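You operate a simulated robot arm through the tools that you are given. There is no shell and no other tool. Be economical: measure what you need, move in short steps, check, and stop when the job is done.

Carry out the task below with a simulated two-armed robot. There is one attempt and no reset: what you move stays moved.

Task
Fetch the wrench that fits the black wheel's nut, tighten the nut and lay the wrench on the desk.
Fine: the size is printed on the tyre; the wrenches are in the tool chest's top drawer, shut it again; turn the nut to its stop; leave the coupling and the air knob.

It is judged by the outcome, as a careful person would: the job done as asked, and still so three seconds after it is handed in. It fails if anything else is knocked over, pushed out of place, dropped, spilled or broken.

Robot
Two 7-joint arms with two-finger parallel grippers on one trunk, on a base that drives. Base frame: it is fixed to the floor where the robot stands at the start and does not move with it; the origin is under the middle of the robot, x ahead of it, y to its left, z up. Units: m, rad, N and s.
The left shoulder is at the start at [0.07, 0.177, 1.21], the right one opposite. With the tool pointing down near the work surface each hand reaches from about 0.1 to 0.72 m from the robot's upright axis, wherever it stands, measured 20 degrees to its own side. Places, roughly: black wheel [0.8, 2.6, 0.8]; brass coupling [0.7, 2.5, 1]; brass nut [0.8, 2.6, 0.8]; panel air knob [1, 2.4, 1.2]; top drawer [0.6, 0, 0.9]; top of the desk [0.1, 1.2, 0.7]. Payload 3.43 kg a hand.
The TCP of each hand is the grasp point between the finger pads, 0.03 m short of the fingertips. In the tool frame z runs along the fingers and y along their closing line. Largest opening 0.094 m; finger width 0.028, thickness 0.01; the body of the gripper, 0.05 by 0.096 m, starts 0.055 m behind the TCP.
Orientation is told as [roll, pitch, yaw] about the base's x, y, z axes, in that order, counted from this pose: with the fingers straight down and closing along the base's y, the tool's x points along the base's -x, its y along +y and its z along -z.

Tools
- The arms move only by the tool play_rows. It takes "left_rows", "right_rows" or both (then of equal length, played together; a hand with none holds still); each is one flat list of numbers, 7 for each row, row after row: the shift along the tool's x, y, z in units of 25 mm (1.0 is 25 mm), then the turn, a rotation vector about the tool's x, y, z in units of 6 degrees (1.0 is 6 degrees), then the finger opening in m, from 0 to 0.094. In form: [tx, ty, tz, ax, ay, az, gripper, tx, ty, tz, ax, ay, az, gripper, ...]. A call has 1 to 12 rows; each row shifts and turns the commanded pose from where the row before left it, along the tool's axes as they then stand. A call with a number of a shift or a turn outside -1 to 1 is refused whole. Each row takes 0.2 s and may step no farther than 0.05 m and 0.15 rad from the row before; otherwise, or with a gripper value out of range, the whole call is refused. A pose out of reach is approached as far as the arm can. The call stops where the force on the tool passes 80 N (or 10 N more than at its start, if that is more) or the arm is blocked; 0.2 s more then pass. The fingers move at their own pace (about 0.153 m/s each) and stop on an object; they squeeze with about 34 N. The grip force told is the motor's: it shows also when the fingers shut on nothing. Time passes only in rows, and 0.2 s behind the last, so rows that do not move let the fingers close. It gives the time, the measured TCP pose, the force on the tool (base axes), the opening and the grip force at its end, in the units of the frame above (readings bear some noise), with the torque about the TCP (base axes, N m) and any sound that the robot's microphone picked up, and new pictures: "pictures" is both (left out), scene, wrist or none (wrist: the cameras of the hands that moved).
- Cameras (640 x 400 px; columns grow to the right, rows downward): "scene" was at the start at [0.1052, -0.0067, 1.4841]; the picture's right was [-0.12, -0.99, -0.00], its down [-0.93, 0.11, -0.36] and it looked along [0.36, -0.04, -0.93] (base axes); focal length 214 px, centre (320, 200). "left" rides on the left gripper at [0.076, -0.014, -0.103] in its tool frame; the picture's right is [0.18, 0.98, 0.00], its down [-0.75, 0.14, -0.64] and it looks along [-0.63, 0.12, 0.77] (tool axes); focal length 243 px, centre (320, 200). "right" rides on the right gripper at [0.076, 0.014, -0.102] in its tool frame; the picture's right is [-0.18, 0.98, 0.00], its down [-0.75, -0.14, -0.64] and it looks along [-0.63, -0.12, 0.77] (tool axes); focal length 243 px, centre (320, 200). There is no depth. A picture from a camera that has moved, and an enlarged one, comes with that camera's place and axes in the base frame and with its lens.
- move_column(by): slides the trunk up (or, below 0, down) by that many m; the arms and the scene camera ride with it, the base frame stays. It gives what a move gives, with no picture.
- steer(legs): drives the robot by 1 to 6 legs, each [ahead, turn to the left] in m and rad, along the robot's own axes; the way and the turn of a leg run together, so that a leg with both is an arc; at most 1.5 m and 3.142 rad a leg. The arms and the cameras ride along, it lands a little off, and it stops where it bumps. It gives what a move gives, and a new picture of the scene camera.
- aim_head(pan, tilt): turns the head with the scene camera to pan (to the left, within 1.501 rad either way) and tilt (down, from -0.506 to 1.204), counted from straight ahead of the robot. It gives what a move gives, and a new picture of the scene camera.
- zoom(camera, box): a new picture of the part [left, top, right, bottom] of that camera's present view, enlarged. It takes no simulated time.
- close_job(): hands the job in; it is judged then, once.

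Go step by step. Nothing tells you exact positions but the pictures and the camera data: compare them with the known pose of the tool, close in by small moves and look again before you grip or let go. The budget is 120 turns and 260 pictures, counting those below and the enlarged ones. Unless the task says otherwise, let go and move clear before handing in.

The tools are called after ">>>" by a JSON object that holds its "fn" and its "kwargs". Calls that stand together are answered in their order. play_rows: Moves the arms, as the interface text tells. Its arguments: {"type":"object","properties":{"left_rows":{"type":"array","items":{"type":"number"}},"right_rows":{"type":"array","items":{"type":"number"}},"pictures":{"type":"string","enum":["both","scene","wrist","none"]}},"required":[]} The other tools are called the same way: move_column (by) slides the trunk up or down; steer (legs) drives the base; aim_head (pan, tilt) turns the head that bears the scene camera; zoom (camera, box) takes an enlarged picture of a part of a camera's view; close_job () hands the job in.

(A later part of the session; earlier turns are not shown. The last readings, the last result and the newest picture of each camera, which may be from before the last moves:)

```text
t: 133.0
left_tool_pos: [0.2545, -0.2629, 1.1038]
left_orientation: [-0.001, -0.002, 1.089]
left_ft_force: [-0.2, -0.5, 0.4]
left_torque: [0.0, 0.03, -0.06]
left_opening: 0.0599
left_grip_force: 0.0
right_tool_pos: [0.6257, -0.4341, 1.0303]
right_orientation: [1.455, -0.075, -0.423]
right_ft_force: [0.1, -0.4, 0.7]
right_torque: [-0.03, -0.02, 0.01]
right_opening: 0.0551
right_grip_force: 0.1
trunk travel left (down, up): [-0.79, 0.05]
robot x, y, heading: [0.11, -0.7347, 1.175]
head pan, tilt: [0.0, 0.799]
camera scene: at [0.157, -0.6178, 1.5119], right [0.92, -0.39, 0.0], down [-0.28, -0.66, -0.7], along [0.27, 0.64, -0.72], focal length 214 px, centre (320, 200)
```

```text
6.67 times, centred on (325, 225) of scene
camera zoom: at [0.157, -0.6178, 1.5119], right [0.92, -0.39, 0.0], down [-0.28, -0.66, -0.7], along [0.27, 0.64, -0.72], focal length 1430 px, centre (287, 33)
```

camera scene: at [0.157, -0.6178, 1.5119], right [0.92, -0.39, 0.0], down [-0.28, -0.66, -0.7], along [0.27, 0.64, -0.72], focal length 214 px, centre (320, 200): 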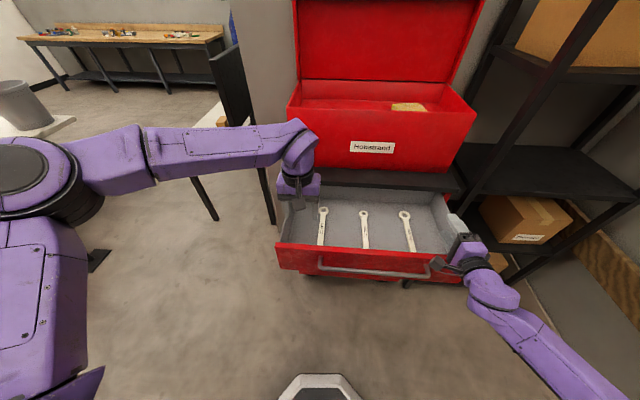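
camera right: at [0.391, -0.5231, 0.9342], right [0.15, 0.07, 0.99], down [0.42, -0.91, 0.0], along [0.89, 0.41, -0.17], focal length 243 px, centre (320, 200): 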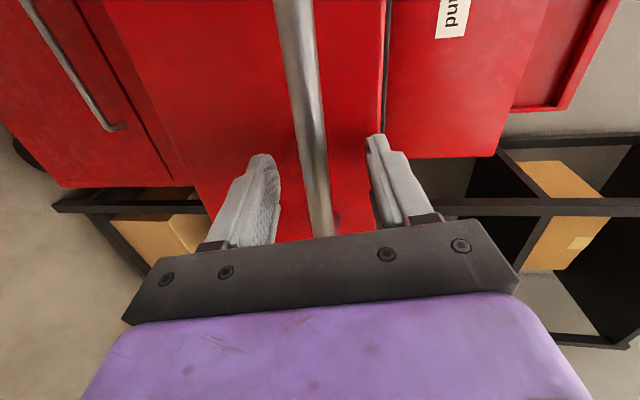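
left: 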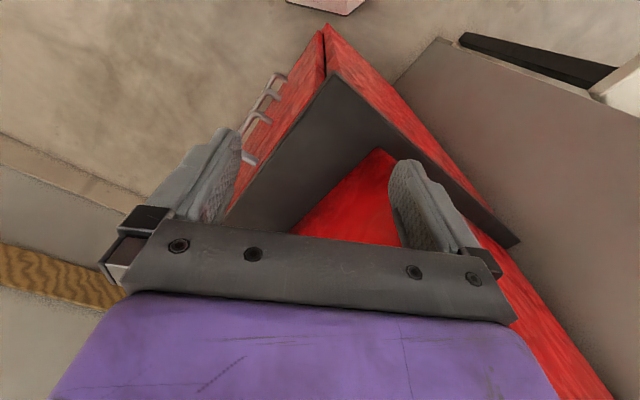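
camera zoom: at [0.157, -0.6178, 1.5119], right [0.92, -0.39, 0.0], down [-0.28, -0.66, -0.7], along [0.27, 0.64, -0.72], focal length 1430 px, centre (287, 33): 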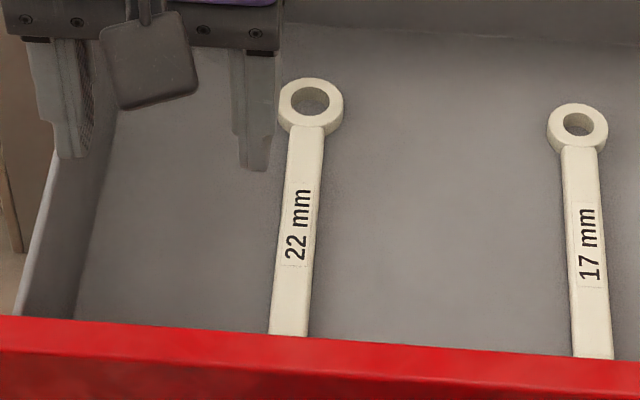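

The wrench is a double-ring type about 0.2 m long with its near ring by the drawer front. I move the left hand over the handle near that ring and come partway down.

>>> {"fn": "play_rows", "kwargs": {"left_rows": [-0.84, -0.33, 0, 0, 0, 0, 0.05, -0.84, -0.33, 0, 0, 0, 0, 0.05, -0.84, -0.33, 0, 0, 0, 0, 0.05, -0.84, -0.33, 0, 0, 0, 0, 0.05, -0.84, -0.33, 0, 0, 0, 0, 0.05, 0, 0, 1, 0, 0, 0, 0.05, 0, 0, 1, 0, 0, 0, 0.05, 0, 0, 1, 0, 0, 0, 0.05, 0, 0, 1, 0, 0, 0, 0.05, 0, 0, 1, 0, 0, 0, 0.05, 0, 0, 1, 0, 0, 0, 0.05], "pictures": "both"}}

```text
t: 135.4
left_tool_pos: [0.341, -0.1868, 0.9506]
left_orientation: [-0.002, -0.003, 1.09]
left_ft_force: [0.4, 0.8, 0.3]
left_torque: [-0.01, -0.02, 0.02]
left_opening: 0.0502
left_grip_force: 0.0
right_tool_pos: [0.626, -0.434, 1.0305]
right_orientation: [1.454, -0.075, -0.423]
right_ft_force: [-0.1, 0.2, 0.6]
right_torque: [0.01, -0.01, 0.0]
right_opening: 0.055
right_grip_force: 0.1
trunk travel left (down, up): [-0.79, 0.05]
robot x, y, heading: [0.109, -0.7384, 1.172]
head pan, tilt: [0.0, 0.799]
camera scene: at [0.1576, -0.6164, 1.5118], right [0.92, -0.39, 0.0], down [-0.28, -0.66, -0.7], along [0.27, 0.64, -0.72], focal length 214 px, centre (320, 200)
camera left: at [0.3163, -0.2617, 1.0532], right [-0.96, 0.29, 0.0], down [0.22, 0.73, 0.64], along [0.19, 0.61, -0.77], focal length 243 px, centre (320, 200)
```

scene: 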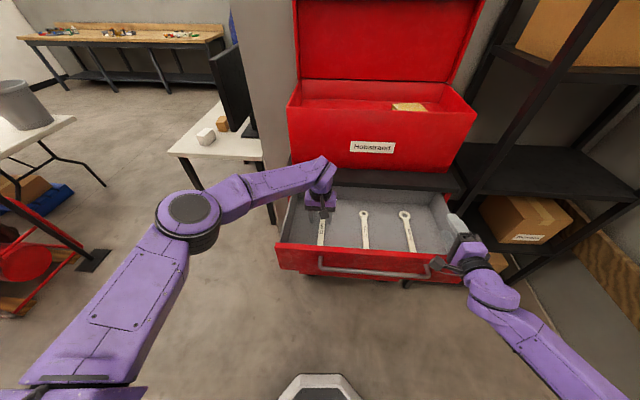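
left: 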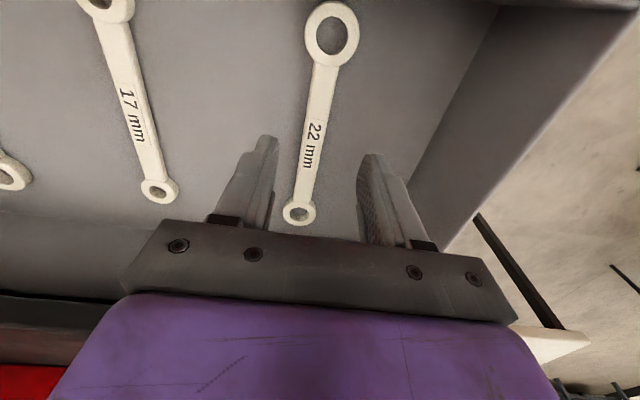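

>>> {"fn": "play_rows", "kwargs": {"left_rows": [0.55, 0, 0.9, 0, 0, 0, 0.05, 0, 0, 0.9, 0, 0, 0, 0.05, 0, 0, 0.9, 0, 0, 0, 0.05], "pictures": "wrist"}}

```text
t: 136.2
left_tool_pos: [0.3345, -0.2001, 0.8846]
left_orientation: [0.0, 0.001, 1.088]
left_ft_force: [-0.1, -0.2, 0.2]
left_torque: [-0.01, -0.01, -0.02]
left_opening: 0.0501
left_grip_force: 0.1
right_tool_pos: [0.6263, -0.4345, 1.0312]
right_orientation: [1.452, -0.076, -0.423]
right_ft_force: [1.0, -0.1, 0.9]
right_torque: [-0.02, -0.02, -0.03]
right_opening: 0.0552
right_grip_force: 0.0
trunk travel left (down, up): [-0.79, 0.05]
robot x, y, heading: [0.1092, -0.7375, 1.175]
head pan, tilt: [0.0, 0.799]
camera left: at [0.3095, -0.2739, 0.9871], right [-0.96, 0.29, 0.0], down [0.22, 0.73, 0.64], along [0.19, 0.61, -0.77], focal length 243 px, centre (320, 200)
```

left: 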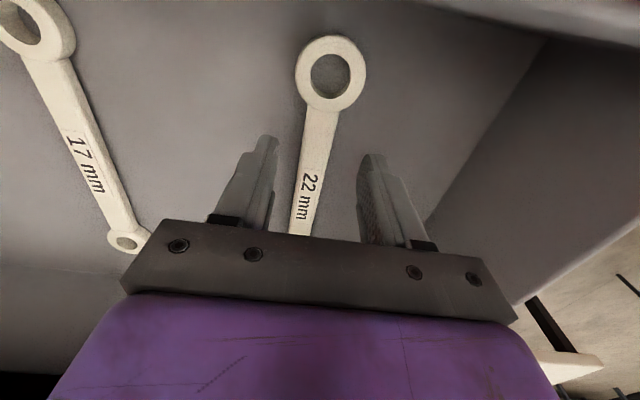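

>>> {"fn": "play_rows", "kwargs": {"left_rows": [0, 0, 0.3, 0, 0, 0, 0.05, 0, 0, 0.3, 0, 0, 0, 0.05], "pictures": "none"}}

>>> {"fn": "play_rows", "kwargs": {"left_rows": [0, 0, 0.2, 0, 0, 0, 0.05], "pictures": "wrist"}}

```text
t: 136.8
left_tool_pos: [0.3334, -0.1993, 0.868]
left_orientation: [0.0, -0.002, 1.089]
left_ft_force: [0.3, 0.0, 0.5]
left_torque: [0.0, 0.0, 0.01]
left_opening: 0.0499
left_grip_force: 0.1
right_tool_pos: [0.6252, -0.4343, 1.031]
right_orientation: [1.456, -0.076, -0.423]
right_ft_force: [-0.8, 0.0, -0.4]
right_torque: [0.0, 0.01, -0.01]
right_opening: 0.055
right_grip_force: 0.1
trunk travel left (down, up): [-0.79, 0.05]
robot x, y, heading: [0.1053, -0.7358, 1.171]
head pan, tilt: [0.0, 0.799]
```

```text
t: 137.2
left_tool_pos: [0.3334, -0.1999, 0.8643]
left_orientation: [0.0, -0.002, 1.091]
left_ft_force: [-1.0, -0.1, 1.2]
left_torque: [0.03, -0.01, -0.03]
left_opening: 0.0501
left_grip_force: 0.1
right_tool_pos: [0.6259, -0.4351, 1.03]
right_orientation: [1.454, -0.075, -0.422]
right_ft_force: [-0.4, 0.5, -0.2]
right_torque: [-0.01, -0.01, 0.0]
right_opening: 0.0548
right_grip_force: 0.1
trunk travel left (down, up): [-0.79, 0.05]
robot x, y, heading: [0.1069, -0.7371, 1.172]
head pan, tilt: [0.0, 0.799]
camera left: at [0.3096, -0.2746, 0.9662], right [-0.96, 0.29, 0.0], down [0.22, 0.73, 0.64], along [0.19, 0.61, -0.77], focal length 243 px, centre (320, 200)
```

left: 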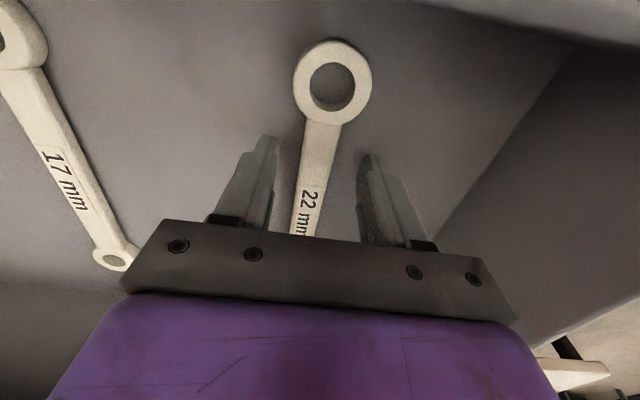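

>>> {"fn": "play_rows", "kwargs": {"left_rows": [0, 0, 0.25, 0, 0, 0, 0.05], "pictures": "none"}}

>>> {"fn": "play_rows", "kwargs": {"left_rows": [0, 0, 0.2, 0, 0, 0, 0.05], "pictures": "none"}}

>>> {"fn": "play_rows", "kwargs": {"left_rows": [0, 0, 0.2, 0, 0, 0, 0.05], "pictures": "wrist"}}

```text
t: 137.6
left_tool_pos: [0.3329, -0.2002, 0.8582]
left_orientation: [-0.001, -0.001, 1.089]
left_ft_force: [0.1, 0.0, -0.4]
left_torque: [0.01, 0.01, -0.01]
left_opening: 0.0501
left_grip_force: 0.1
right_tool_pos: [0.6265, -0.4339, 1.0298]
right_orientation: [1.456, -0.076, -0.423]
right_ft_force: [0.2, -0.5, -0.1]
right_torque: [0.01, -0.01, 0.0]
right_opening: 0.0552
right_grip_force: 0.0
trunk travel left (down, up): [-0.79, 0.05]
robot x, y, heading: [0.1082, -0.7405, 1.173]
head pan, tilt: [0.0, 0.799]
```

```text
t: 138.0
left_tool_pos: [0.3332, -0.2014, 0.8528]
left_orientation: [0.001, -0.002, 1.088]
left_ft_force: [0.3, 0.3, -1.2]
left_torque: [0.01, 0.0, 0.02]
left_opening: 0.0498
left_grip_force: 0.1
right_tool_pos: [0.624, -0.4347, 1.0313]
right_orientation: [1.454, -0.076, -0.424]
right_ft_force: [-0.2, 0.0, -0.2]
right_torque: [0.01, -0.02, 0.02]
right_opening: 0.055
right_grip_force: 0.1
trunk travel left (down, up): [-0.79, 0.05]
robot x, y, heading: [0.1106, -0.7393, 1.171]
head pan, tilt: [0.0, 0.799]
```

```text
t: 138.4
left_tool_pos: [0.3336, -0.1997, 0.8494]
left_orientation: [0.001, -0.002, 1.089]
left_ft_force: [1.2, -0.1, -0.1]
left_torque: [0.0, -0.01, 0.0]
left_opening: 0.05
left_grip_force: 0.0
right_tool_pos: [0.6256, -0.435, 1.0295]
right_orientation: [1.455, -0.076, -0.423]
right_ft_force: [0.4, -0.1, -0.2]
right_torque: [0.01, -0.01, 0.0]
right_opening: 0.0548
right_grip_force: 0.0
trunk travel left (down, up): [-0.79, 0.05]
robot x, y, heading: [0.1033, -0.7426, 1.173]
head pan, tilt: [0.0, 0.799]
camera left: at [0.3092, -0.2751, 0.9505], right [-0.96, 0.29, 0.0], down [0.22, 0.73, 0.64], along [0.19, 0.61, -0.77], focal length 243 px, centre (320, 200)
```

left: 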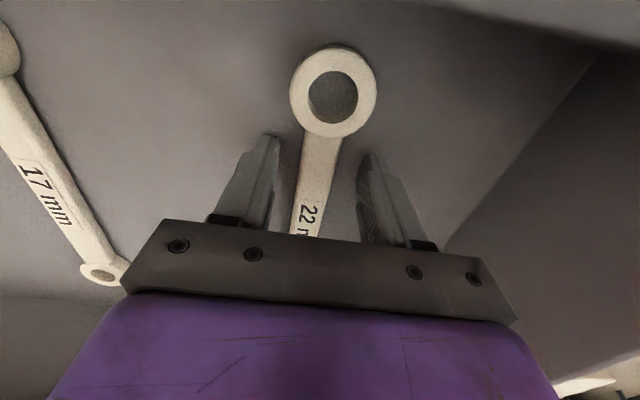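

>>> {"fn": "play_rows", "kwargs": {"left_rows": [0, 0, 0.2, 0, 0, 0, 0.05], "pictures": "none"}}

>>> {"fn": "play_rows", "kwargs": {"left_rows": [0, 0, 0.2, 0, 0, 0, 0.05], "pictures": "none"}}

>>> {"fn": "play_rows", "kwargs": {"left_rows": [0, 0, 0.15, 0, 0, 0, 0.05], "pictures": "wrist"}}

```text
t: 138.8
left_tool_pos: [0.3328, -0.2001, 0.8447]
left_orientation: [0.001, -0.003, 1.088]
left_ft_force: [0.5, 1.2, 5.9]
left_torque: [-0.51, 0.33, 0.01]
left_opening: 0.0498
left_grip_force: 0.0
right_tool_pos: [0.6255, -0.4337, 1.0308]
right_orientation: [1.455, -0.075, -0.423]
right_ft_force: [-0.4, -0.3, -0.2]
right_torque: [0.03, 0.0, -0.02]
right_opening: 0.0551
right_grip_force: 0.1
trunk travel left (down, up): [-0.79, 0.05]
robot x, y, heading: [0.107, -0.737, 1.172]
head pan, tilt: [0.0, 0.799]
```

```text
t: 139.2
left_tool_pos: [0.3312, -0.2037, 0.8441]
left_orientation: [-0.002, -0.006, 1.093]
left_ft_force: [-3.1, 3.3, 43.3]
left_torque: [-3.67, 1.86, 0.06]
left_opening: 0.0503
left_grip_force: 0.9
right_tool_pos: [0.6218, -0.4379, 1.033]
right_orientation: [1.458, -0.075, -0.423]
right_ft_force: [0.0, -0.2, 0.0]
right_torque: [0.04, 0.0, -0.03]
right_opening: 0.0547
right_grip_force: 0.2
trunk travel left (down, up): [-0.79, 0.05]
robot x, y, heading: [0.1063, -0.7351, 1.176]
head pan, tilt: [0.0, 0.799]
```

```text
t: 139.6
left_tool_pos: [0.3334, -0.2016, 0.844]
left_orientation: [-0.002, -0.015, 1.092]
left_ft_force: [-3.7, 7.9, 74.2]
left_torque: [-5.44, 3.05, 0.1]
left_opening: 0.0497
left_grip_force: 0.0
right_tool_pos: [0.6231, -0.4402, 1.0347]
right_orientation: [1.462, -0.075, -0.422]
right_ft_force: [-0.4, 1.0, 0.2]
right_torque: [0.0, -0.01, 0.01]
right_opening: 0.0547
right_grip_force: 0.0
trunk travel left (down, up): [-0.79, 0.05]
robot x, y, heading: [0.106, -0.7388, 1.177]
head pan, tilt: [0.0, 0.799]
camera left: at [0.3078, -0.2774, 0.9453], right [-0.96, 0.29, 0.0], down [0.22, 0.73, 0.65], along [0.19, 0.62, -0.76], focal length 243 px, centre (320, 200)
```

left: 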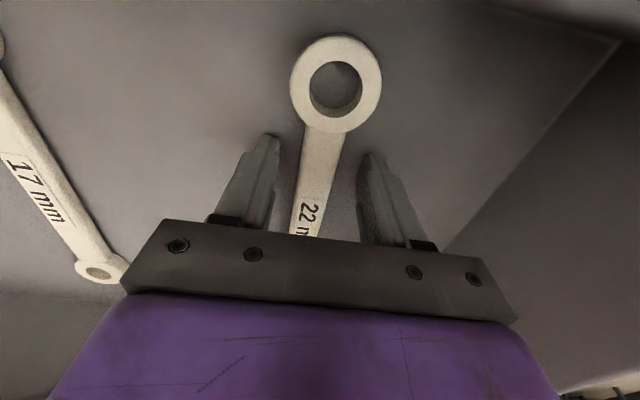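

The torque shows the wrist camera is resting on the drawer's front edge, not the floor. I lift, shift 30 mm deeper along the handle, and go down again.

>>> {"fn": "play_rows", "kwargs": {"left_rows": [0, 0, -1, 0, 0, 0, 0.05, -0.6, 0, 0, 0, 0, 0, 0.05, -0.6, 0, 0, 0, 0, 0, 0.05, 0, 0, 0.4, 0, 0, 0, 0.05, 0, 0, 0, 0, 0, 0, 0.05], "pictures": "none"}}

>>> {"fn": "play_rows", "kwargs": {"left_rows": [0, 0, 0.2, 0, 0, 0, 0.05], "pictures": "none"}}

>>> {"fn": "play_rows", "kwargs": {"left_rows": [0, 0, 0.15, 0, 0, 0, 0.05], "pictures": "wrist"}}

```text
t: 140.8
left_tool_pos: [0.3475, -0.1741, 0.8496]
left_orientation: [0.0, -0.002, 1.09]
left_ft_force: [0.9, 0.3, 0.9]
left_torque: [-0.03, -0.01, 0.0]
left_opening: 0.0499
left_grip_force: 0.0
right_tool_pos: [0.6264, -0.4356, 1.03]
right_orientation: [1.455, -0.073, -0.422]
right_ft_force: [0.0, 0.1, 0.7]
right_torque: [0.01, 0.01, -0.02]
right_opening: 0.0549
right_grip_force: 0.0
trunk travel left (down, up): [-0.79, 0.05]
robot x, y, heading: [0.107, -0.7403, 1.172]
head pan, tilt: [0.0, 0.799]
```

```text
t: 141.2
left_tool_pos: [0.3474, -0.1727, 0.8448]
left_orientation: [0.0, -0.003, 1.09]
left_ft_force: [-0.3, -0.2, -0.6]
left_torque: [0.01, -0.03, 0.01]
left_opening: 0.0499
left_grip_force: 0.1
right_tool_pos: [0.6264, -0.4338, 1.0298]
right_orientation: [1.458, -0.075, -0.422]
right_ft_force: [-0.5, -0.4, 0.0]
right_torque: [0.02, 0.02, -0.02]
right_opening: 0.0549
right_grip_force: 0.0
trunk travel left (down, up): [-0.79, 0.05]
robot x, y, heading: [0.1085, -0.7368, 1.174]
head pan, tilt: [0.0, 0.799]
```

```text
t: 141.6
left_tool_pos: [0.347, -0.1742, 0.8453]
left_orientation: [-0.001, -0.007, 1.092]
left_ft_force: [-0.1, 1.1, 18.8]
left_torque: [-0.19, 0.16, -0.18]
left_opening: 0.0496
left_grip_force: 0.1
right_tool_pos: [0.6244, -0.436, 1.0313]
right_orientation: [1.456, -0.076, -0.423]
right_ft_force: [0.0, -0.2, 0.1]
right_torque: [-0.01, -0.03, 0.03]
right_opening: 0.0551
right_grip_force: 0.2
trunk travel left (down, up): [-0.79, 0.05]
robot x, y, heading: [0.1088, -0.7364, 1.177]
head pan, tilt: [0.0, 0.799]
camera left: at [0.3224, -0.2493, 0.9458], right [-0.96, 0.29, 0.0], down [0.22, 0.73, 0.65], along [0.19, 0.62, -0.76], focal length 243 px, centre (320, 200)
```

left: 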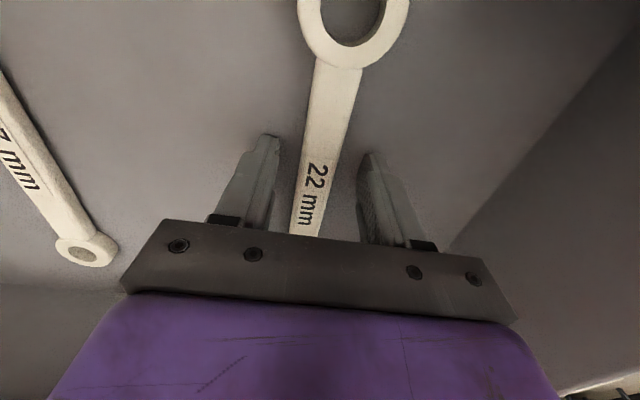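

Now the fingertips rest on the drawer floor, straddling the handle. I close.

>>> {"fn": "play_rows", "kwargs": {"left_rows": [0, 0, -0.13, 0, 0, 0, 0.05, 0, 0, 0, 0, 0, 0, 0, 0, 0, 0, 0, 0, 0, 0, 0, 0, 0, 0, 0, 0, 0], "pictures": "wrist"}}

```text
t: 142.6
left_tool_pos: [0.3491, -0.1748, 0.8438]
left_orientation: [-0.001, -0.003, 1.089]
left_ft_force: [-0.2, -3.2, 2.3]
left_torque: [-0.12, 0.07, 0.03]
left_opening: 0.0213
left_grip_force: 33.6
right_tool_pos: [0.6263, -0.4348, 1.0307]
right_orientation: [1.455, -0.075, -0.421]
right_ft_force: [0.1, -0.2, -0.2]
right_torque: [0.01, 0.05, 0.02]
right_opening: 0.0549
right_grip_force: 0.2
trunk travel left (down, up): [-0.79, 0.05]
robot x, y, heading: [0.1101, -0.7371, 1.172]
head pan, tilt: [0.0, 0.799]
camera left: at [0.3232, -0.2491, 0.9463], right [-0.96, 0.29, 0.0], down [0.22, 0.73, 0.64], along [0.19, 0.61, -0.77], focal length 243 px, centre (320, 200)
```

left: 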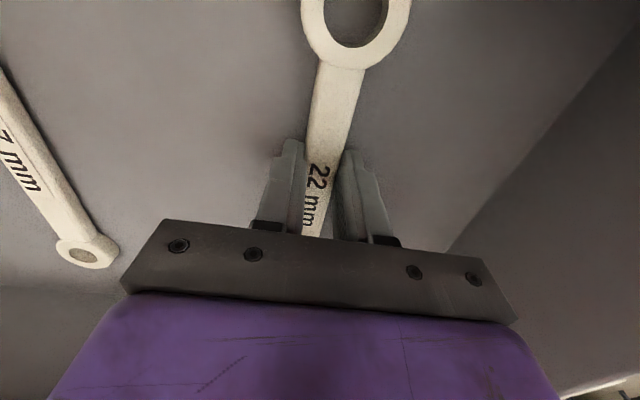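

The 22 mm wrench is held. The chest's shelf overhangs its far ring, so I lift a little, shift right and back, yaw 45°, then rise clear.

>>> {"fn": "play_rows", "kwargs": {"left_rows": [0, 0, -0.6, 0, 0, 0, 0, 0, 0, -0.6, 0, 0, 0, 0, 0, 0, -0.6, 0, 0, 0, 0, 0.3, -0.6, 0, 0, 0, 0, 0, 0.3, -0.7, 0, 0, 0, 0, 0, 0.3, -0.7, 0, 0, 0, 0, 0], "pictures": "both"}}

```text
t: 144.0
left_tool_pos: [0.3818, -0.2167, 0.8874]
left_orientation: [0.003, -0.001, 1.088]
left_ft_force: [0.6, 0.8, -2.3]
left_torque: [-0.03, 0.04, -0.04]
left_opening: 0.0216
left_grip_force: 33.9
right_tool_pos: [0.6264, -0.4337, 1.0298]
right_orientation: [1.454, -0.074, -0.422]
right_ft_force: [-0.1, 0.3, 0.4]
right_torque: [0.0, 0.01, 0.01]
right_opening: 0.0553
right_grip_force: 0.1
trunk travel left (down, up): [-0.79, 0.05]
robot x, y, heading: [0.1057, -0.739, 1.172]
head pan, tilt: [0.0, 0.799]
camera scene: at [0.1583, -0.6165, 1.5117], right [0.92, -0.39, 0.0], down [-0.28, -0.66, -0.7], along [0.27, 0.64, -0.72], focal length 214 px, centre (320, 200)
camera left: at [0.3584, -0.2915, 0.991], right [-0.96, 0.29, 0.0], down [0.22, 0.73, 0.64], along [0.19, 0.61, -0.77], focal length 243 px, centre (320, 200)
```

scene: 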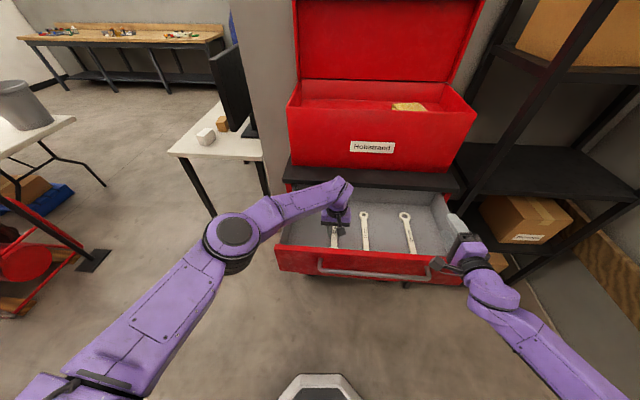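
left: 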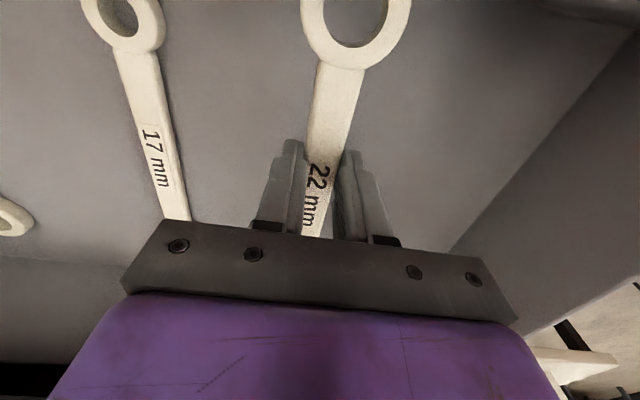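

>>> {"fn": "play_rows", "kwargs": {"left_rows": [0, 0, 0, 0, 0, 0.95, 0, 0, 0, 0, 0, 0, 0.95, 0, 0, 0, 0, 0, 0, 0.95, 0, 0, 0, 0, 0, 0, 0.95, 0, 0, 0, 0, 0, 0, 0.95, 0, 0, 0, 0, 0, 0, 0.95, 0, 0, 0, 0, 0, 0, 0.95, 0, 0, 0, 0, 0, 0, 0.95, 0], "pictures": "both"}}

```text
t: 145.8
left_tool_pos: [0.3824, -0.2168, 0.889]
left_orientation: [-0.001, -0.001, 0.939]
left_ft_force: [0.0, 0.0, -2.4]
left_torque: [0.0, -0.02, 0.0]
left_opening: 0.0216
left_grip_force: 33.8
left hand out of reach, approached as far as the arm can: row 3, 4, 5, 6, 7, 8
right_tool_pos: [0.6258, -0.4334, 1.0307]
right_orientation: [1.453, -0.074, -0.422]
right_ft_force: [-0.2, -0.1, -0.1]
right_torque: [0.01, 0.01, 0.03]
right_opening: 0.0546
right_grip_force: 0.0
trunk travel left (down, up): [-0.79, 0.05]
robot x, y, heading: [0.1093, -0.7341, 1.174]
head pan, tilt: [0.0, 0.799]
camera scene: at [0.1577, -0.6166, 1.5117], right [0.92, -0.39, 0.0], down [-0.28, -0.66, -0.7], along [0.27, 0.64, -0.72], focal length 214 px, centre (320, 200)
camera left: at [0.3471, -0.2871, 0.9912], right [-0.9, 0.43, 0.0], down [0.33, 0.69, 0.64], along [0.28, 0.58, -0.77], focal length 243 px, centre (320, 200)
```

scene: 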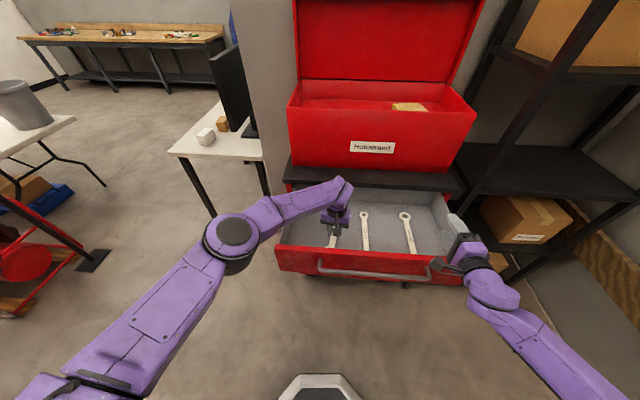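
left: 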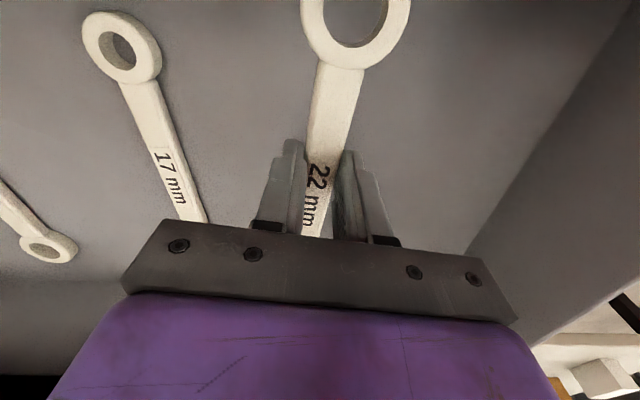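

>>> {"fn": "play_rows", "kwargs": {"left_rows": [0, 0, 0, 0, 0, -0.92, 0, 0, 0, 0, 0, 0, -0.92, 0, 0, 0, 0, 0, 0, -0.92, 0, 0, 0, 0, 0, 0, -0.92, 0, 0, 0, 0, 0, 0, -0.92, 0, 0, 0, 0, 0, 0, -0.92, 0, 0, 0, 0, 0, 0, -0.92, 0, 0, 0, 0, 0, 0, -0.92, 0, 0, 0, 0, 0, 0, -0.92, 0, 0, 0, 0, 0, 0, -0.92, 0], "pictures": "both"}}

```text
t: 148.0
left_tool_pos: [0.3828, -0.2174, 0.8891]
left_orientation: [0.001, -0.001, 1.904]
left_ft_force: [0.0, -0.3, -2.6]
left_torque: [-0.04, -0.04, 0.0]
left_opening: 0.0214
left_grip_force: 33.7
right_tool_pos: [0.6261, -0.4348, 1.03]
right_orientation: [1.453, -0.075, -0.422]
right_ft_force: [-0.1, -0.5, -0.1]
right_torque: [0.0, 0.0, -0.03]
right_opening: 0.0551
right_grip_force: 0.0
trunk travel left (down, up): [-0.79, 0.05]
robot x, y, heading: [0.1048, -0.7347, 1.17]
head pan, tilt: [0.0, 0.799]
camera scene: at [0.1577, -0.6166, 1.5117], right [0.92, -0.39, 0.0], down [-0.28, -0.66, -0.7], along [0.27, 0.64, -0.72], focal length 214 px, centre (320, 200)
camera left: at [0.4181, -0.2855, 0.991], right [-0.87, -0.5, 0.0], down [-0.38, 0.67, 0.64], along [-0.32, 0.56, -0.77], focal length 243 px, centre (320, 200)
```

scene: 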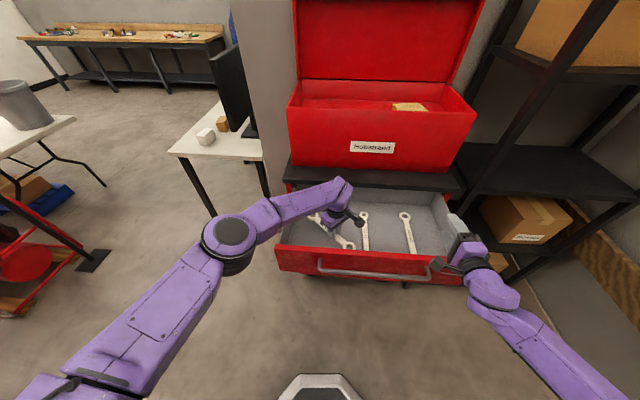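
left: 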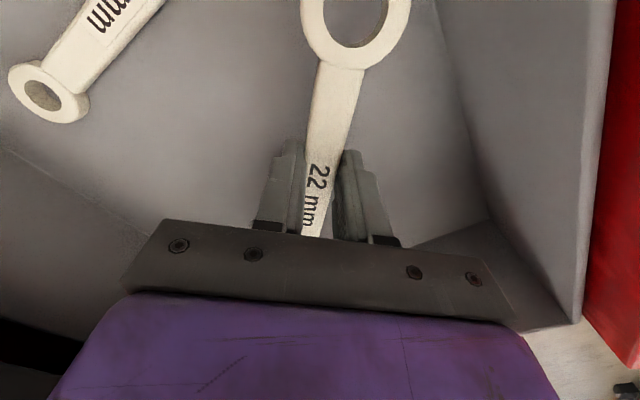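

>>> {"fn": "play_rows", "kwargs": {"left_rows": [0, 0, -0.8, 0, 0, 0, 0, 0, 0, -0.8, 0, 0, 0, 0, 0, 0, -0.8, 0, 0, 0, 0, 0, 0, -0.8, 0, 0, 0, 0, 0, 0, -0.8, 0, 0, 0, 0, 0, 0, -0.8, 0, 0, 0, 0, 0, 0, -0.8, 0, 0, 0, 0, 0, 0, -0.8, 0, 0, 0, 0, 0, 0, -0.8, 0, 0, 0, 0], "pictures": "scene"}}

```text
t: 150.0
left_tool_pos: [0.3809, -0.219, 1.0704]
left_orientation: [-0.001, 0.0, 1.903]
left_ft_force: [0.7, 0.0, -2.2]
left_torque: [-0.01, 0.02, 0.02]
left_opening: 0.0216
left_grip_force: 34.0
right_tool_pos: [0.626, -0.4352, 1.0299]
right_orientation: [1.455, -0.076, -0.423]
right_ft_force: [-0.1, 0.5, -0.4]
right_torque: [0.01, -0.01, -0.04]
right_opening: 0.0549
right_grip_force: 0.1
trunk travel left (down, up): [-0.79, 0.05]
robot x, y, heading: [0.106, -0.738, 1.17]
head pan, tilt: [0.0, 0.799]
camera scene: at [0.1576, -0.6172, 1.5118], right [0.92, -0.39, 0.0], down [-0.28, -0.66, -0.7], along [0.27, 0.64, -0.72], focal length 214 px, centre (320, 200)
```

scene: 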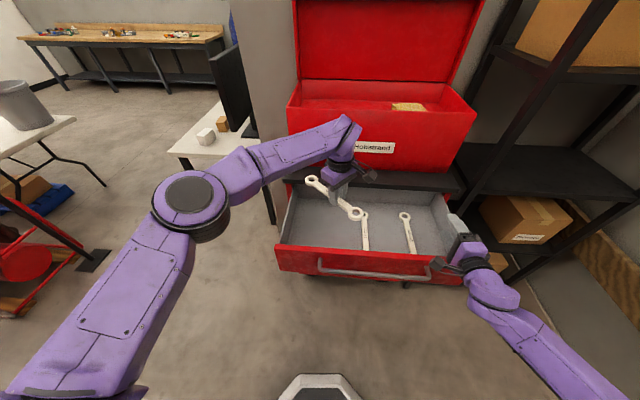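

The wrench is free of the drawer. I draw the left hand back, reverse, and set the right hand with closed fingers to push the drawer shut.

>>> {"fn": "play_rows", "kwargs": {"left_rows": [0.42, 0.99, 0, 0, 0, 0, 0, 0.42, 0.99, 0, 0, 0, 0, 0, 0.42, 0.99, 0, 0, 0, 0, 0, 0.42, 0.99, 0, 0, 0, 0, 0, 0.42, 0.99, 0, 0, 0, 0, 0, 0.42, 0.99, 0, 0, 0, 0, 0, 0.42, 0.99, 0, 0, 0, 0, 0], "pictures": "none"}}

>>> {"fn": "steer", "kwargs": {"legs": [[-0.27, 0]]}}

>>> {"fn": "play_rows", "kwargs": {"right_rows": [0.6, -1, 0.3, 0, 0, 0, 0, 0.6, -1, 0.3, 0, 0, 0, 0, 0.6, -1, 0.3, 0, 0, 0, 0, 0.6, -1, 0.3, 0, 0, 0, 0, 0.6, -1, 0.3, 0, 0, 0, 0, 0.6, -0.3, 0.3, 0, 0, 0, 0, 0.5, 0, 0.3, 0, 0, 0, 0], "pictures": "both"}}

```text
t: 151.6
left_tool_pos: [0.2392, -0.3444, 1.0689]
left_orientation: [-0.002, 0.0, 1.905]
left_ft_force: [-0.3, 0.3, -2.9]
left_torque: [0.01, -0.02, 0.03]
left_opening: 0.0216
left_grip_force: 33.5
right_tool_pos: [0.6248, -0.4348, 1.0314]
right_orientation: [1.456, -0.076, -0.421]
right_ft_force: [-0.1, 0.1, 0.5]
right_torque: [0.02, 0.04, 0.03]
right_opening: 0.0552
right_grip_force: 0.1
trunk travel left (down, up): [-0.79, 0.05]
robot x, y, heading: [0.1069, -0.7393, 1.172]
head pan, tilt: [0.0, 0.799]
```

```text
t: 153.5
left_tool_pos: [0.1365, -0.5942, 1.0693]
left_orientation: [-0.002, 0.0, 1.903]
left_ft_force: [0.3, 0.3, -1.9]
left_torque: [-0.01, -0.06, 0.01]
left_opening: 0.0213
left_grip_force: 33.9
right_tool_pos: [0.522, -0.685, 1.0302]
right_orientation: [1.455, -0.073, -0.424]
right_ft_force: [0.1, 0.7, -0.5]
right_torque: [-0.02, 0.02, -0.03]
right_opening: 0.0552
right_grip_force: 0.1
trunk travel left (down, up): [-0.79, 0.05]
robot x, y, heading: [0.0036, -0.9914, 1.166]
head pan, tilt: [0.0, 0.799]
camera scene: at [0.0528, -0.8663, 1.5116], right [0.92, -0.39, 0.0], down [-0.28, -0.66, -0.7], along [0.27, 0.64, -0.72], focal length 214 px, centre (320, 200)
```

scene: 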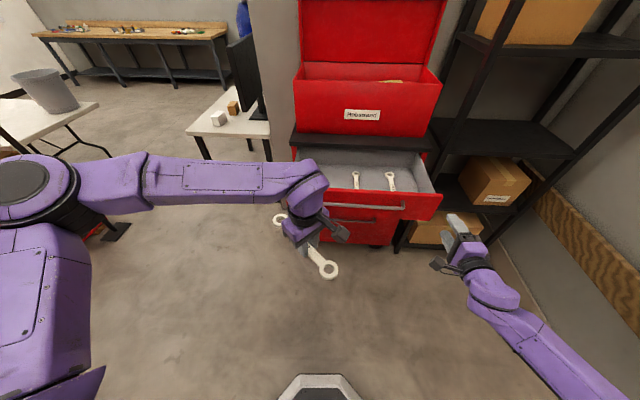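

```text
t: 155.1
left_tool_pos: [0.1347, -0.5936, 1.0682]
left_orientation: [0.0, 0.001, 1.903]
left_ft_force: [-0.1, -0.1, -2.4]
left_torque: [-0.01, -0.02, -0.02]
left_opening: 0.0216
left_grip_force: 33.4
right_tool_pos: [0.4604, -0.6096, 0.9081]
right_orientation: [1.448, -0.074, -0.422]
right_ft_force: [-0.6, -0.1, 0.4]
right_torque: [0.0, 0.01, -0.03]
right_opening: 0.0001
right_grip_force: 32.9
right hand out of reach, approached as far as the arm can: row 5, 6, 7
trunk travel left (down, up): [-0.79, 0.05]
robot x, y, heading: [0.004, -0.9899, 1.173]
head pan, tilt: [0.0, 0.799]
camera scene: at [0.0524, -0.8666, 1.5117], right [0.92, -0.39, 0.0], down [-0.28, -0.66, -0.7], along [0.27, 0.64, -0.72], focal length 214 px, centre (320, 200)
camera right: at [0.3477, -0.6704, 0.9308], right [0.15, 0.07, 0.99], down [0.42, -0.91, 0.0], along [0.89, 0.42, -0.16], focal length 243 px, centre (320, 200)
```

scene: 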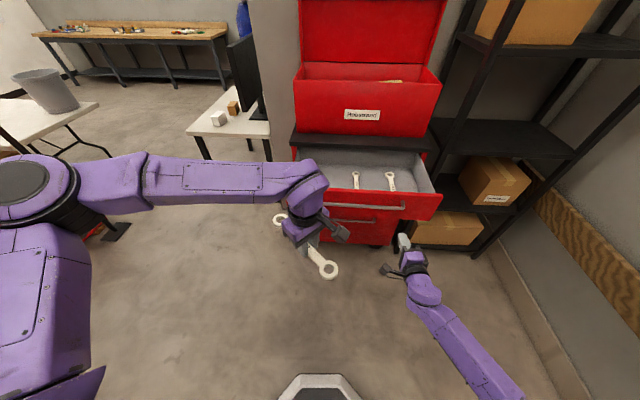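
right: 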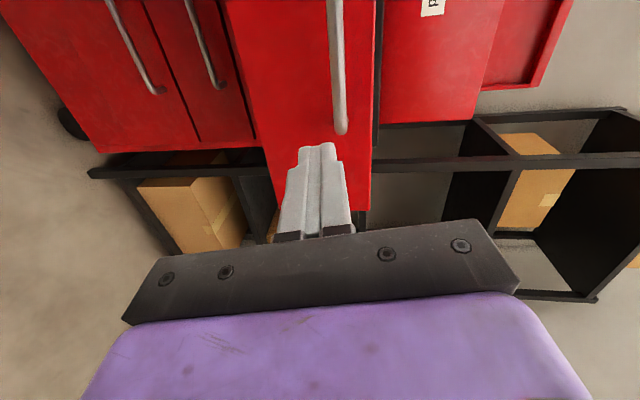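

>>> {"fn": "move_column", "kwargs": {"by": -0.035}}

>>> {"fn": "steer", "kwargs": {"legs": [[0.3, 0]]}}

```text
t: 155.9
left_tool_pos: [0.1346, -0.5939, 1.0345]
left_orientation: [-0.002, 0.002, 1.902]
left_ft_force: [-0.5, 0.3, -1.9]
left_torque: [0.0, 0.0, 0.03]
left_opening: 0.0217
left_grip_force: 33.8
right_tool_pos: [0.4595, -0.6098, 0.8743]
right_orientation: [1.449, -0.078, -0.42]
right_ft_force: [-1.0, 0.0, 0.8]
right_torque: [0.02, 0.03, 0.02]
right_opening: 0.0
right_grip_force: 32.5
trunk travel left (down, up): [-0.755, 0.085]
robot x, y, heading: [0.0004, -0.986, 1.169]
head pan, tilt: [0.0, 0.799]
```

```text
t: 158.0
left_tool_pos: [0.2504, -0.3185, 1.0348]
left_orientation: [0.001, 0.001, 1.905]
left_ft_force: [0.2, 0.3, -1.9]
left_torque: [-0.03, -0.01, 0.01]
left_opening: 0.0217
left_grip_force: 34.2
right_tool_pos: [0.5734, -0.334, 0.8725]
right_orientation: [1.448, -0.076, -0.418]
right_ft_force: [-1.1, -0.1, 0.1]
right_torque: [-0.04, 0.0, 0.01]
right_opening: 0.0
right_grip_force: 33.0
trunk travel left (down, up): [-0.755, 0.085]
robot x, y, heading: [0.12, -0.7132, 1.177]
head pan, tilt: [0.0, 0.799]
camera scene: at [0.1672, -0.5925, 1.4768], right [0.92, -0.39, 0.0], down [-0.28, -0.66, -0.7], along [0.27, 0.64, -0.72], focal length 214 px, centre (320, 200)
```

scene: 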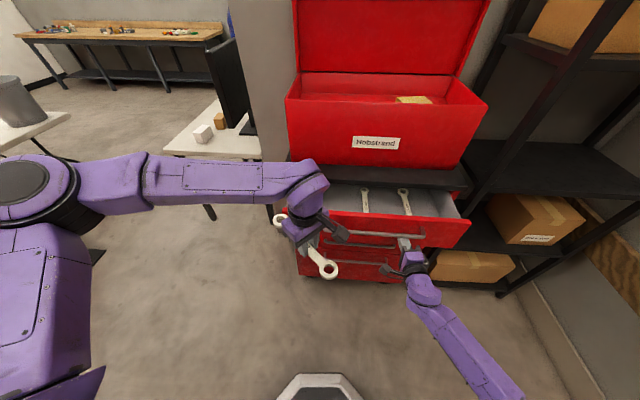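

>>> {"fn": "play_rows", "kwargs": {"left_rows": [0.9, 0.9, -0.5, 0, 0, 0, 0, 0.9, 0.9, -0.5, 0, 0, 0, 0, 0.9, 0.9, -0.5, 0, 0, 0, 0, 0.9, 0.9, -0.5, 0, 0, 0, 0], "pictures": "none"}}

>>> {"fn": "steer", "kwargs": {"legs": [[0.15, 0]]}}

```text
t: 159.0
left_tool_pos: [0.1961, -0.4343, 1.0851]
left_orientation: [-0.001, -0.001, 1.906]
left_ft_force: [-0.4, -0.4, -2.5]
left_torque: [-0.04, 0.0, -0.01]
left_opening: 0.0215
left_grip_force: 34.1
right_tool_pos: [0.5731, -0.3352, 0.8749]
right_orientation: [1.447, -0.078, -0.419]
right_ft_force: [-0.1, 0.1, 0.1]
right_torque: [-0.04, 0.01, -0.01]
right_opening: 0.0
right_grip_force: 32.8
trunk travel left (down, up): [-0.755, 0.085]
robot x, y, heading: [0.1177, -0.7154, 1.175]
head pan, tilt: [0.0, 0.799]
```

```text
t: 160.3
left_tool_pos: [0.2535, -0.2974, 1.0851]
left_orientation: [-0.002, -0.002, 1.906]
left_ft_force: [-0.5, 0.8, -2.0]
left_torque: [-0.01, 0.01, 0.01]
left_opening: 0.0217
left_grip_force: 33.4
right_tool_pos: [0.63, -0.1982, 0.8736]
right_orientation: [1.448, -0.074, -0.417]
right_ft_force: [-7.3, -11.2, -8.0]
right_torque: [-0.11, 0.16, -0.09]
right_opening: 0.0
right_grip_force: 32.9
trunk travel left (down, up): [-0.755, 0.085]
robot x, y, heading: [0.1735, -0.5753, 1.178]
head pan, tilt: [0.0, 0.799]
camera scene: at [0.2239, -0.4566, 1.4768], right [0.92, -0.38, 0.0], down [-0.28, -0.66, -0.7], along [0.27, 0.64, -0.72], focal length 214 px, centre (320, 200)
```

scene: 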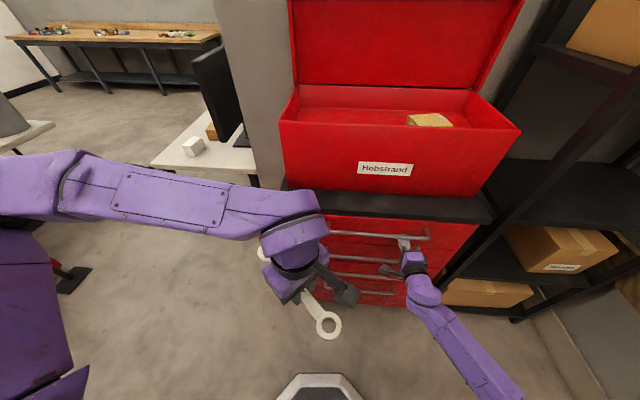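

>>> {"fn": "steer", "kwargs": {"legs": [[0.01, 0]]}}

>>> {"fn": "zoom", "kwargs": {"camera": "right", "box": [0, 0, 640, 400]}}

```text
t: 161.1
left_tool_pos: [0.2529, -0.2952, 1.0869]
left_orientation: [-0.007, -0.009, 1.91]
left_ft_force: [-0.1, 0.4, -2.1]
left_torque: [-0.04, -0.01, -0.01]
left_opening: 0.0217
left_grip_force: 34.1
right_tool_pos: [0.6301, -0.1973, 0.873]
right_orientation: [1.447, -0.072, -0.416]
right_ft_force: [-26.2, -68.3, -13.6]
right_torque: [0.13, 0.21, -1.04]
right_opening: 0.0001
right_grip_force: 33.3
trunk travel left (down, up): [-0.755, 0.085]
robot x, y, heading: [0.1818, -0.5694, 1.17]
head pan, tilt: [0.0, 0.799]
camera scene: at [0.2245, -0.4604, 1.4778], right [0.92, -0.39, 0.0], down [-0.28, -0.65, -0.7], along [0.27, 0.65, -0.71], focal length 214 px, centre (320, 200)
```

scene: 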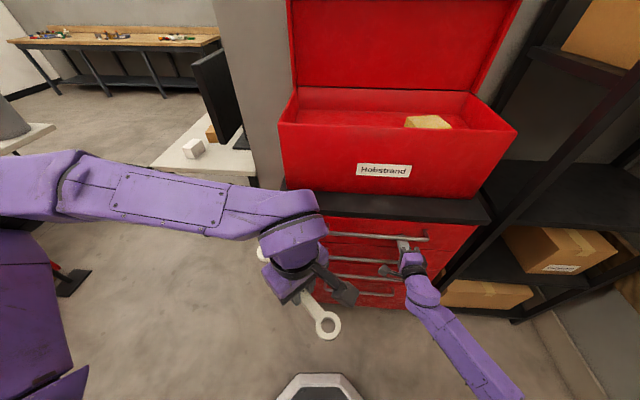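

```text
1.00 times, centred on (320, 200) of right (not enlarged: the box is as wide or as high as the picture)
camera zoom: at [0.5185, -0.2585, 0.8959], right [0.15, 0.07, 0.99], down [0.43, -0.9, 0.0], along [0.89, 0.42, -0.17], focal length 243 px, centre (320, 200)
```

zoom: 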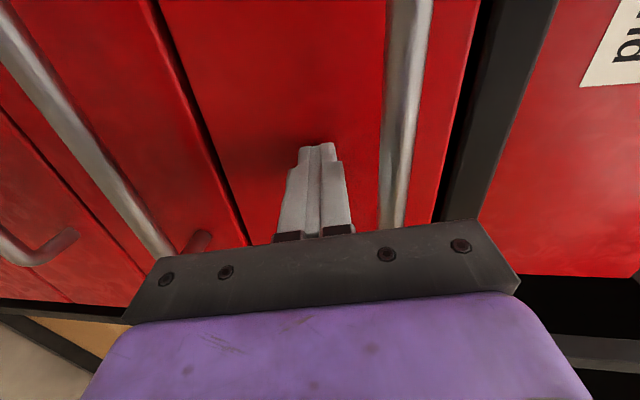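

The drawer is shut. I back away and stretch the left arm (with the wrench) low and forward so it is slim for the drive.

>>> {"fn": "steer", "kwargs": {"legs": [[-0.45, 0]]}}

>>> {"fn": "play_rows", "kwargs": {"left_rows": [-0.83, -0.75, 1, 0, 0, 0, 0, -0.83, -0.75, 1, 0, 0, 0, 0, -0.83, -0.75, 1, 0, 0, 0, 0, -0.83, -0.75, 1, 0, 0, 0, 0, -0.83, -0.75, 1, 0, 0, 0, 0, -0.83, -0.75, 1, 0, 0, 0, 0, -0.83, -0.75, 1, 0, 0, 0, 0, -0.83, -0.75, 1, 0, 0, 0, 0, -0.83, -0.75, 1, 0, 0, 0, 0, -0.83, -0.75, 1, 0, 0, 0, 0], "pictures": "none"}}

>>> {"fn": "play_rows", "kwargs": {"left_rows": [0, 0, 0, 0, 0, 0.95, 0, 0, 0, 0, 0, 0, 0.95, 0, 0, 0, 0, 0, 0, 0.95, 0, 0, 0, 0, 0, 0, 0.95, 0, 0, 0, 0, 0, 0, 0.95, 0, 0, 0, 0, 0, 0, 0.95, 0, 0, 0, 0, 0, 0, 0.95, 0], "pictures": "both"}}

```text
t: 163.8
left_tool_pos: [0.0805, -0.7058, 1.0838]
left_orientation: [-0.002, 0.0, 1.907]
left_ft_force: [0.3, -0.4, -2.7]
left_torque: [-0.02, 0.02, -0.03]
left_opening: 0.0216
left_grip_force: 34.5
right_tool_pos: [0.4559, -0.6069, 0.8689]
right_orientation: [1.434, -0.075, -0.414]
right_ft_force: [-0.3, -0.2, 0.7]
right_torque: [-0.01, 0.0, 0.01]
right_opening: 0.0001
right_grip_force: 33.1
trunk travel left (down, up): [-0.755, 0.085]
robot x, y, heading: [0.0024, -0.9887, 1.179]
head pan, tilt: [0.0, 0.799]
camera scene: at [0.0527, -0.8655, 1.4767], right [0.92, -0.39, 0.0], down [-0.28, -0.66, -0.7], along [0.27, 0.64, -0.72], focal length 214 px, centre (320, 200)
```

scene: 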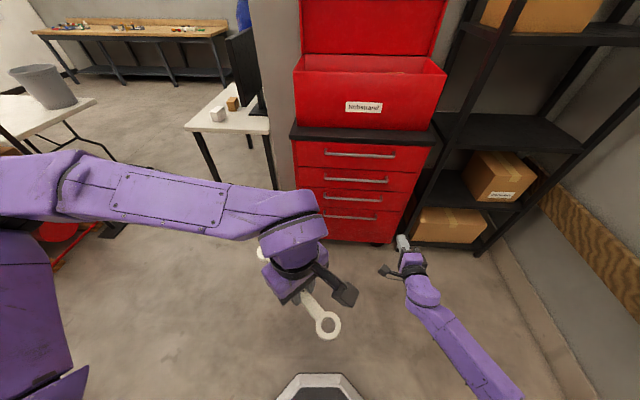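

```text
t: 166.0
left_tool_pos: [0.1888, -0.446, 0.8353]
left_orientation: [0.001, 0.001, 1.907]
left_ft_force: [0.4, 0.4, -2.8]
left_torque: [-0.02, -0.02, 0.01]
left_opening: 0.0214
left_grip_force: 34.0
right_tool_pos: [0.4567, -0.6069, 0.8691]
right_orientation: [1.435, -0.076, -0.414]
right_ft_force: [-0.3, 0.5, -0.8]
right_torque: [0.02, -0.02, -0.03]
right_opening: 0.0
right_grip_force: 33.5
trunk travel left (down, up): [-0.755, 0.085]
robot x, y, heading: [0.0006, -0.9884, 1.179]
head pan, tilt: [0.0, 0.799]
```

```text
t: 167.6
left_tool_pos: [0.1897, -0.4481, 0.8349]
left_orientation: [-0.001, 0.001, 1.212]
left_ft_force: [0.3, -0.1, -2.2]
left_torque: [0.0, 0.03, 0.01]
left_opening: 0.0217
left_grip_force: 33.6
right_tool_pos: [0.456, -0.6085, 0.8686]
right_orientation: [1.438, -0.074, -0.412]
right_ft_force: [-0.8, 0.2, 1.2]
right_torque: [-0.01, 0.01, -0.01]
right_opening: 0.0
right_grip_force: 33.1
trunk travel left (down, up): [-0.755, 0.085]
robot x, y, heading: [0.0035, -0.9885, 1.179]
head pan, tilt: [0.0, 0.799]
camera scene: at [0.0528, -0.8654, 1.4767], right [0.92, -0.39, 0.0], down [-0.28, -0.66, -0.7], along [0.27, 0.64, -0.72], focal length 214 px, centre (320, 200)
camera left: at [0.1744, -0.5241, 0.937], right [-0.98, 0.17, 0.0], down [0.13, 0.75, 0.64], along [0.11, 0.63, -0.77], focal length 243 px, centre (320, 200)
```

scene: 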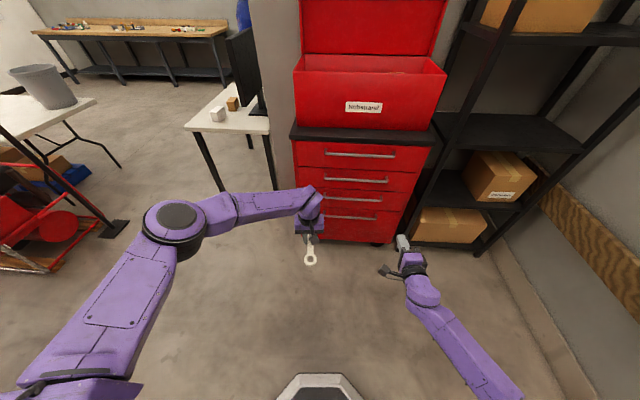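
left: 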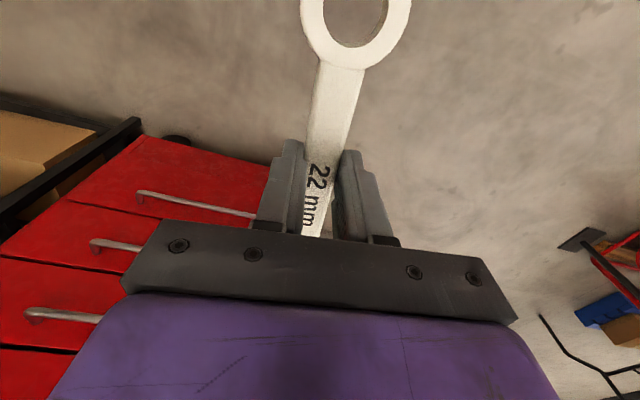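

>>> {"fn": "play_rows", "kwargs": {"left_rows": [-0.6, -0.8, 0, 0, 0, 0, 0, -0.6, -0.8, 0, 0, 0, 0, 0, -0.6, -0.8, 0, 0, 0, 0, 0, -0.6, -0.8, 0, 0, 0, 0, 0, -0.6, -0.8, 0, 0, 0, 0, 0], "right_rows": [-0.7, 1, 0, 0, 0, 0, 0, -0.7, 1, 0, 0, 0, 0, 0, -0.7, 1, 0, 0, 0, 0, 0, -0.7, 1, 0, 0, 0, 0, 0, -0.7, 1, 0, 0, 0, 0, 0], "pictures": "scene"}}

```text
t: 168.8
left_tool_pos: [0.2617, -0.4275, 0.8345]
left_orientation: [0.001, 0.0, 1.212]
left_ft_force: [0.0, 0.0, -2.0]
left_torque: [-0.04, -0.01, -0.03]
left_opening: 0.0212
left_grip_force: 34.3
left hand out of reach, approached as far as the arm can: row 4, 5
right_tool_pos: [0.5159, -0.6207, 0.9654]
right_orientation: [1.438, -0.073, -0.411]
right_ft_force: [-0.6, -0.4, 0.3]
right_torque: [0.02, 0.02, -0.01]
right_opening: 0.0
right_grip_force: 33.0
right hand out of reach, approached as far as the arm can: row 4, 5
trunk travel left (down, up): [-0.755, 0.085]
robot x, y, heading: [0.0027, -0.9868, 1.174]
head pan, tilt: [0.0, 0.799]
camera scene: at [0.0521, -0.8652, 1.4768], right [0.92, -0.39, 0.0], down [-0.28, -0.66, -0.7], along [0.27, 0.64, -0.72], focal length 214 px, centre (320, 200)
```

scene: 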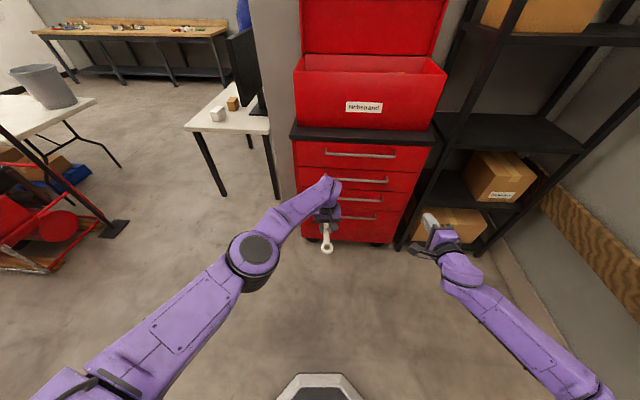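

>>> {"fn": "steer", "kwargs": {"legs": [[0, 1.19], [1.266, 0], [0, -1.09]]}}

```text
t: 180.8
left_tool_pos: [-0.6971, 0.4641, 0.8352]
left_orientation: [0.0, 0.0, 1.32]
left_ft_force: [-0.2, 0.3, -2.7]
left_torque: [-0.01, 0.01, 0.01]
left_opening: 0.0213
left_grip_force: 34.3
right_tool_pos: [-0.4233, 0.2988, 0.9655]
right_orientation: [1.439, -0.076, -0.305]
right_ft_force: [0.0, -0.4, -0.8]
right_torque: [-0.01, 0.01, 0.0]
right_opening: 0.0
right_grip_force: 32.8
trunk travel left (down, up): [-0.755, 0.085]
robot x, y, heading: [-0.8974, -0.1206, 1.283]
head pan, tilt: [0.0, 0.799]
camera scene: at [-0.857, 0.0054, 1.4768], right [0.96, -0.28, 0.0], down [-0.2, -0.69, -0.7], along [0.2, 0.67, -0.72], focal length 214 px, centre (320, 200)
```

scene: 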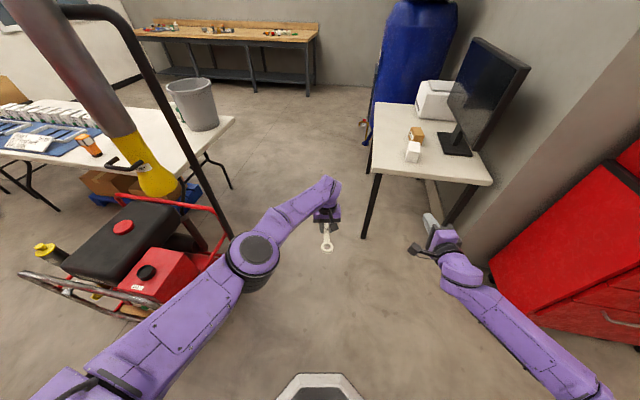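

>>> {"fn": "steer", "kwargs": {"legs": [[1.4, 0]]}}

```text
t: 187.9
left_tool_pos: [-0.2853, 1.8086, 0.8342]
left_orientation: [0.003, 0.0, 1.311]
left_ft_force: [0.2, -0.2, -2.0]
left_torque: [-0.02, -0.01, 0.06]
left_opening: 0.0215
left_grip_force: 34.2
right_tool_pos: [-0.0123, 1.6415, 0.9654]
right_orientation: [1.439, -0.075, -0.315]
right_ft_force: [-0.5, 0.0, -0.2]
right_torque: [-0.01, 0.01, -0.02]
right_opening: 0.0
right_grip_force: 32.8
trunk travel left (down, up): [-0.755, 0.085]
robot x, y, heading: [-0.4867, 1.2257, 1.278]
head pan, tilt: [0.0, 0.799]
camera scene: at [-0.4496, 1.3524, 1.4767], right [0.96, -0.29, 0.0], down [-0.21, -0.69, -0.7], along [0.2, 0.67, -0.72], focal length 214 px, centre (320, 200)
```

scene: 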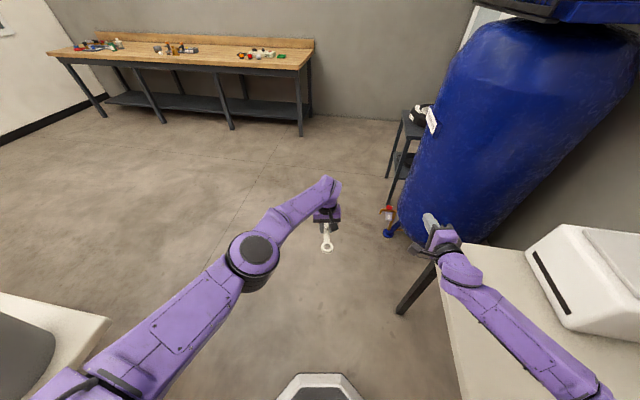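

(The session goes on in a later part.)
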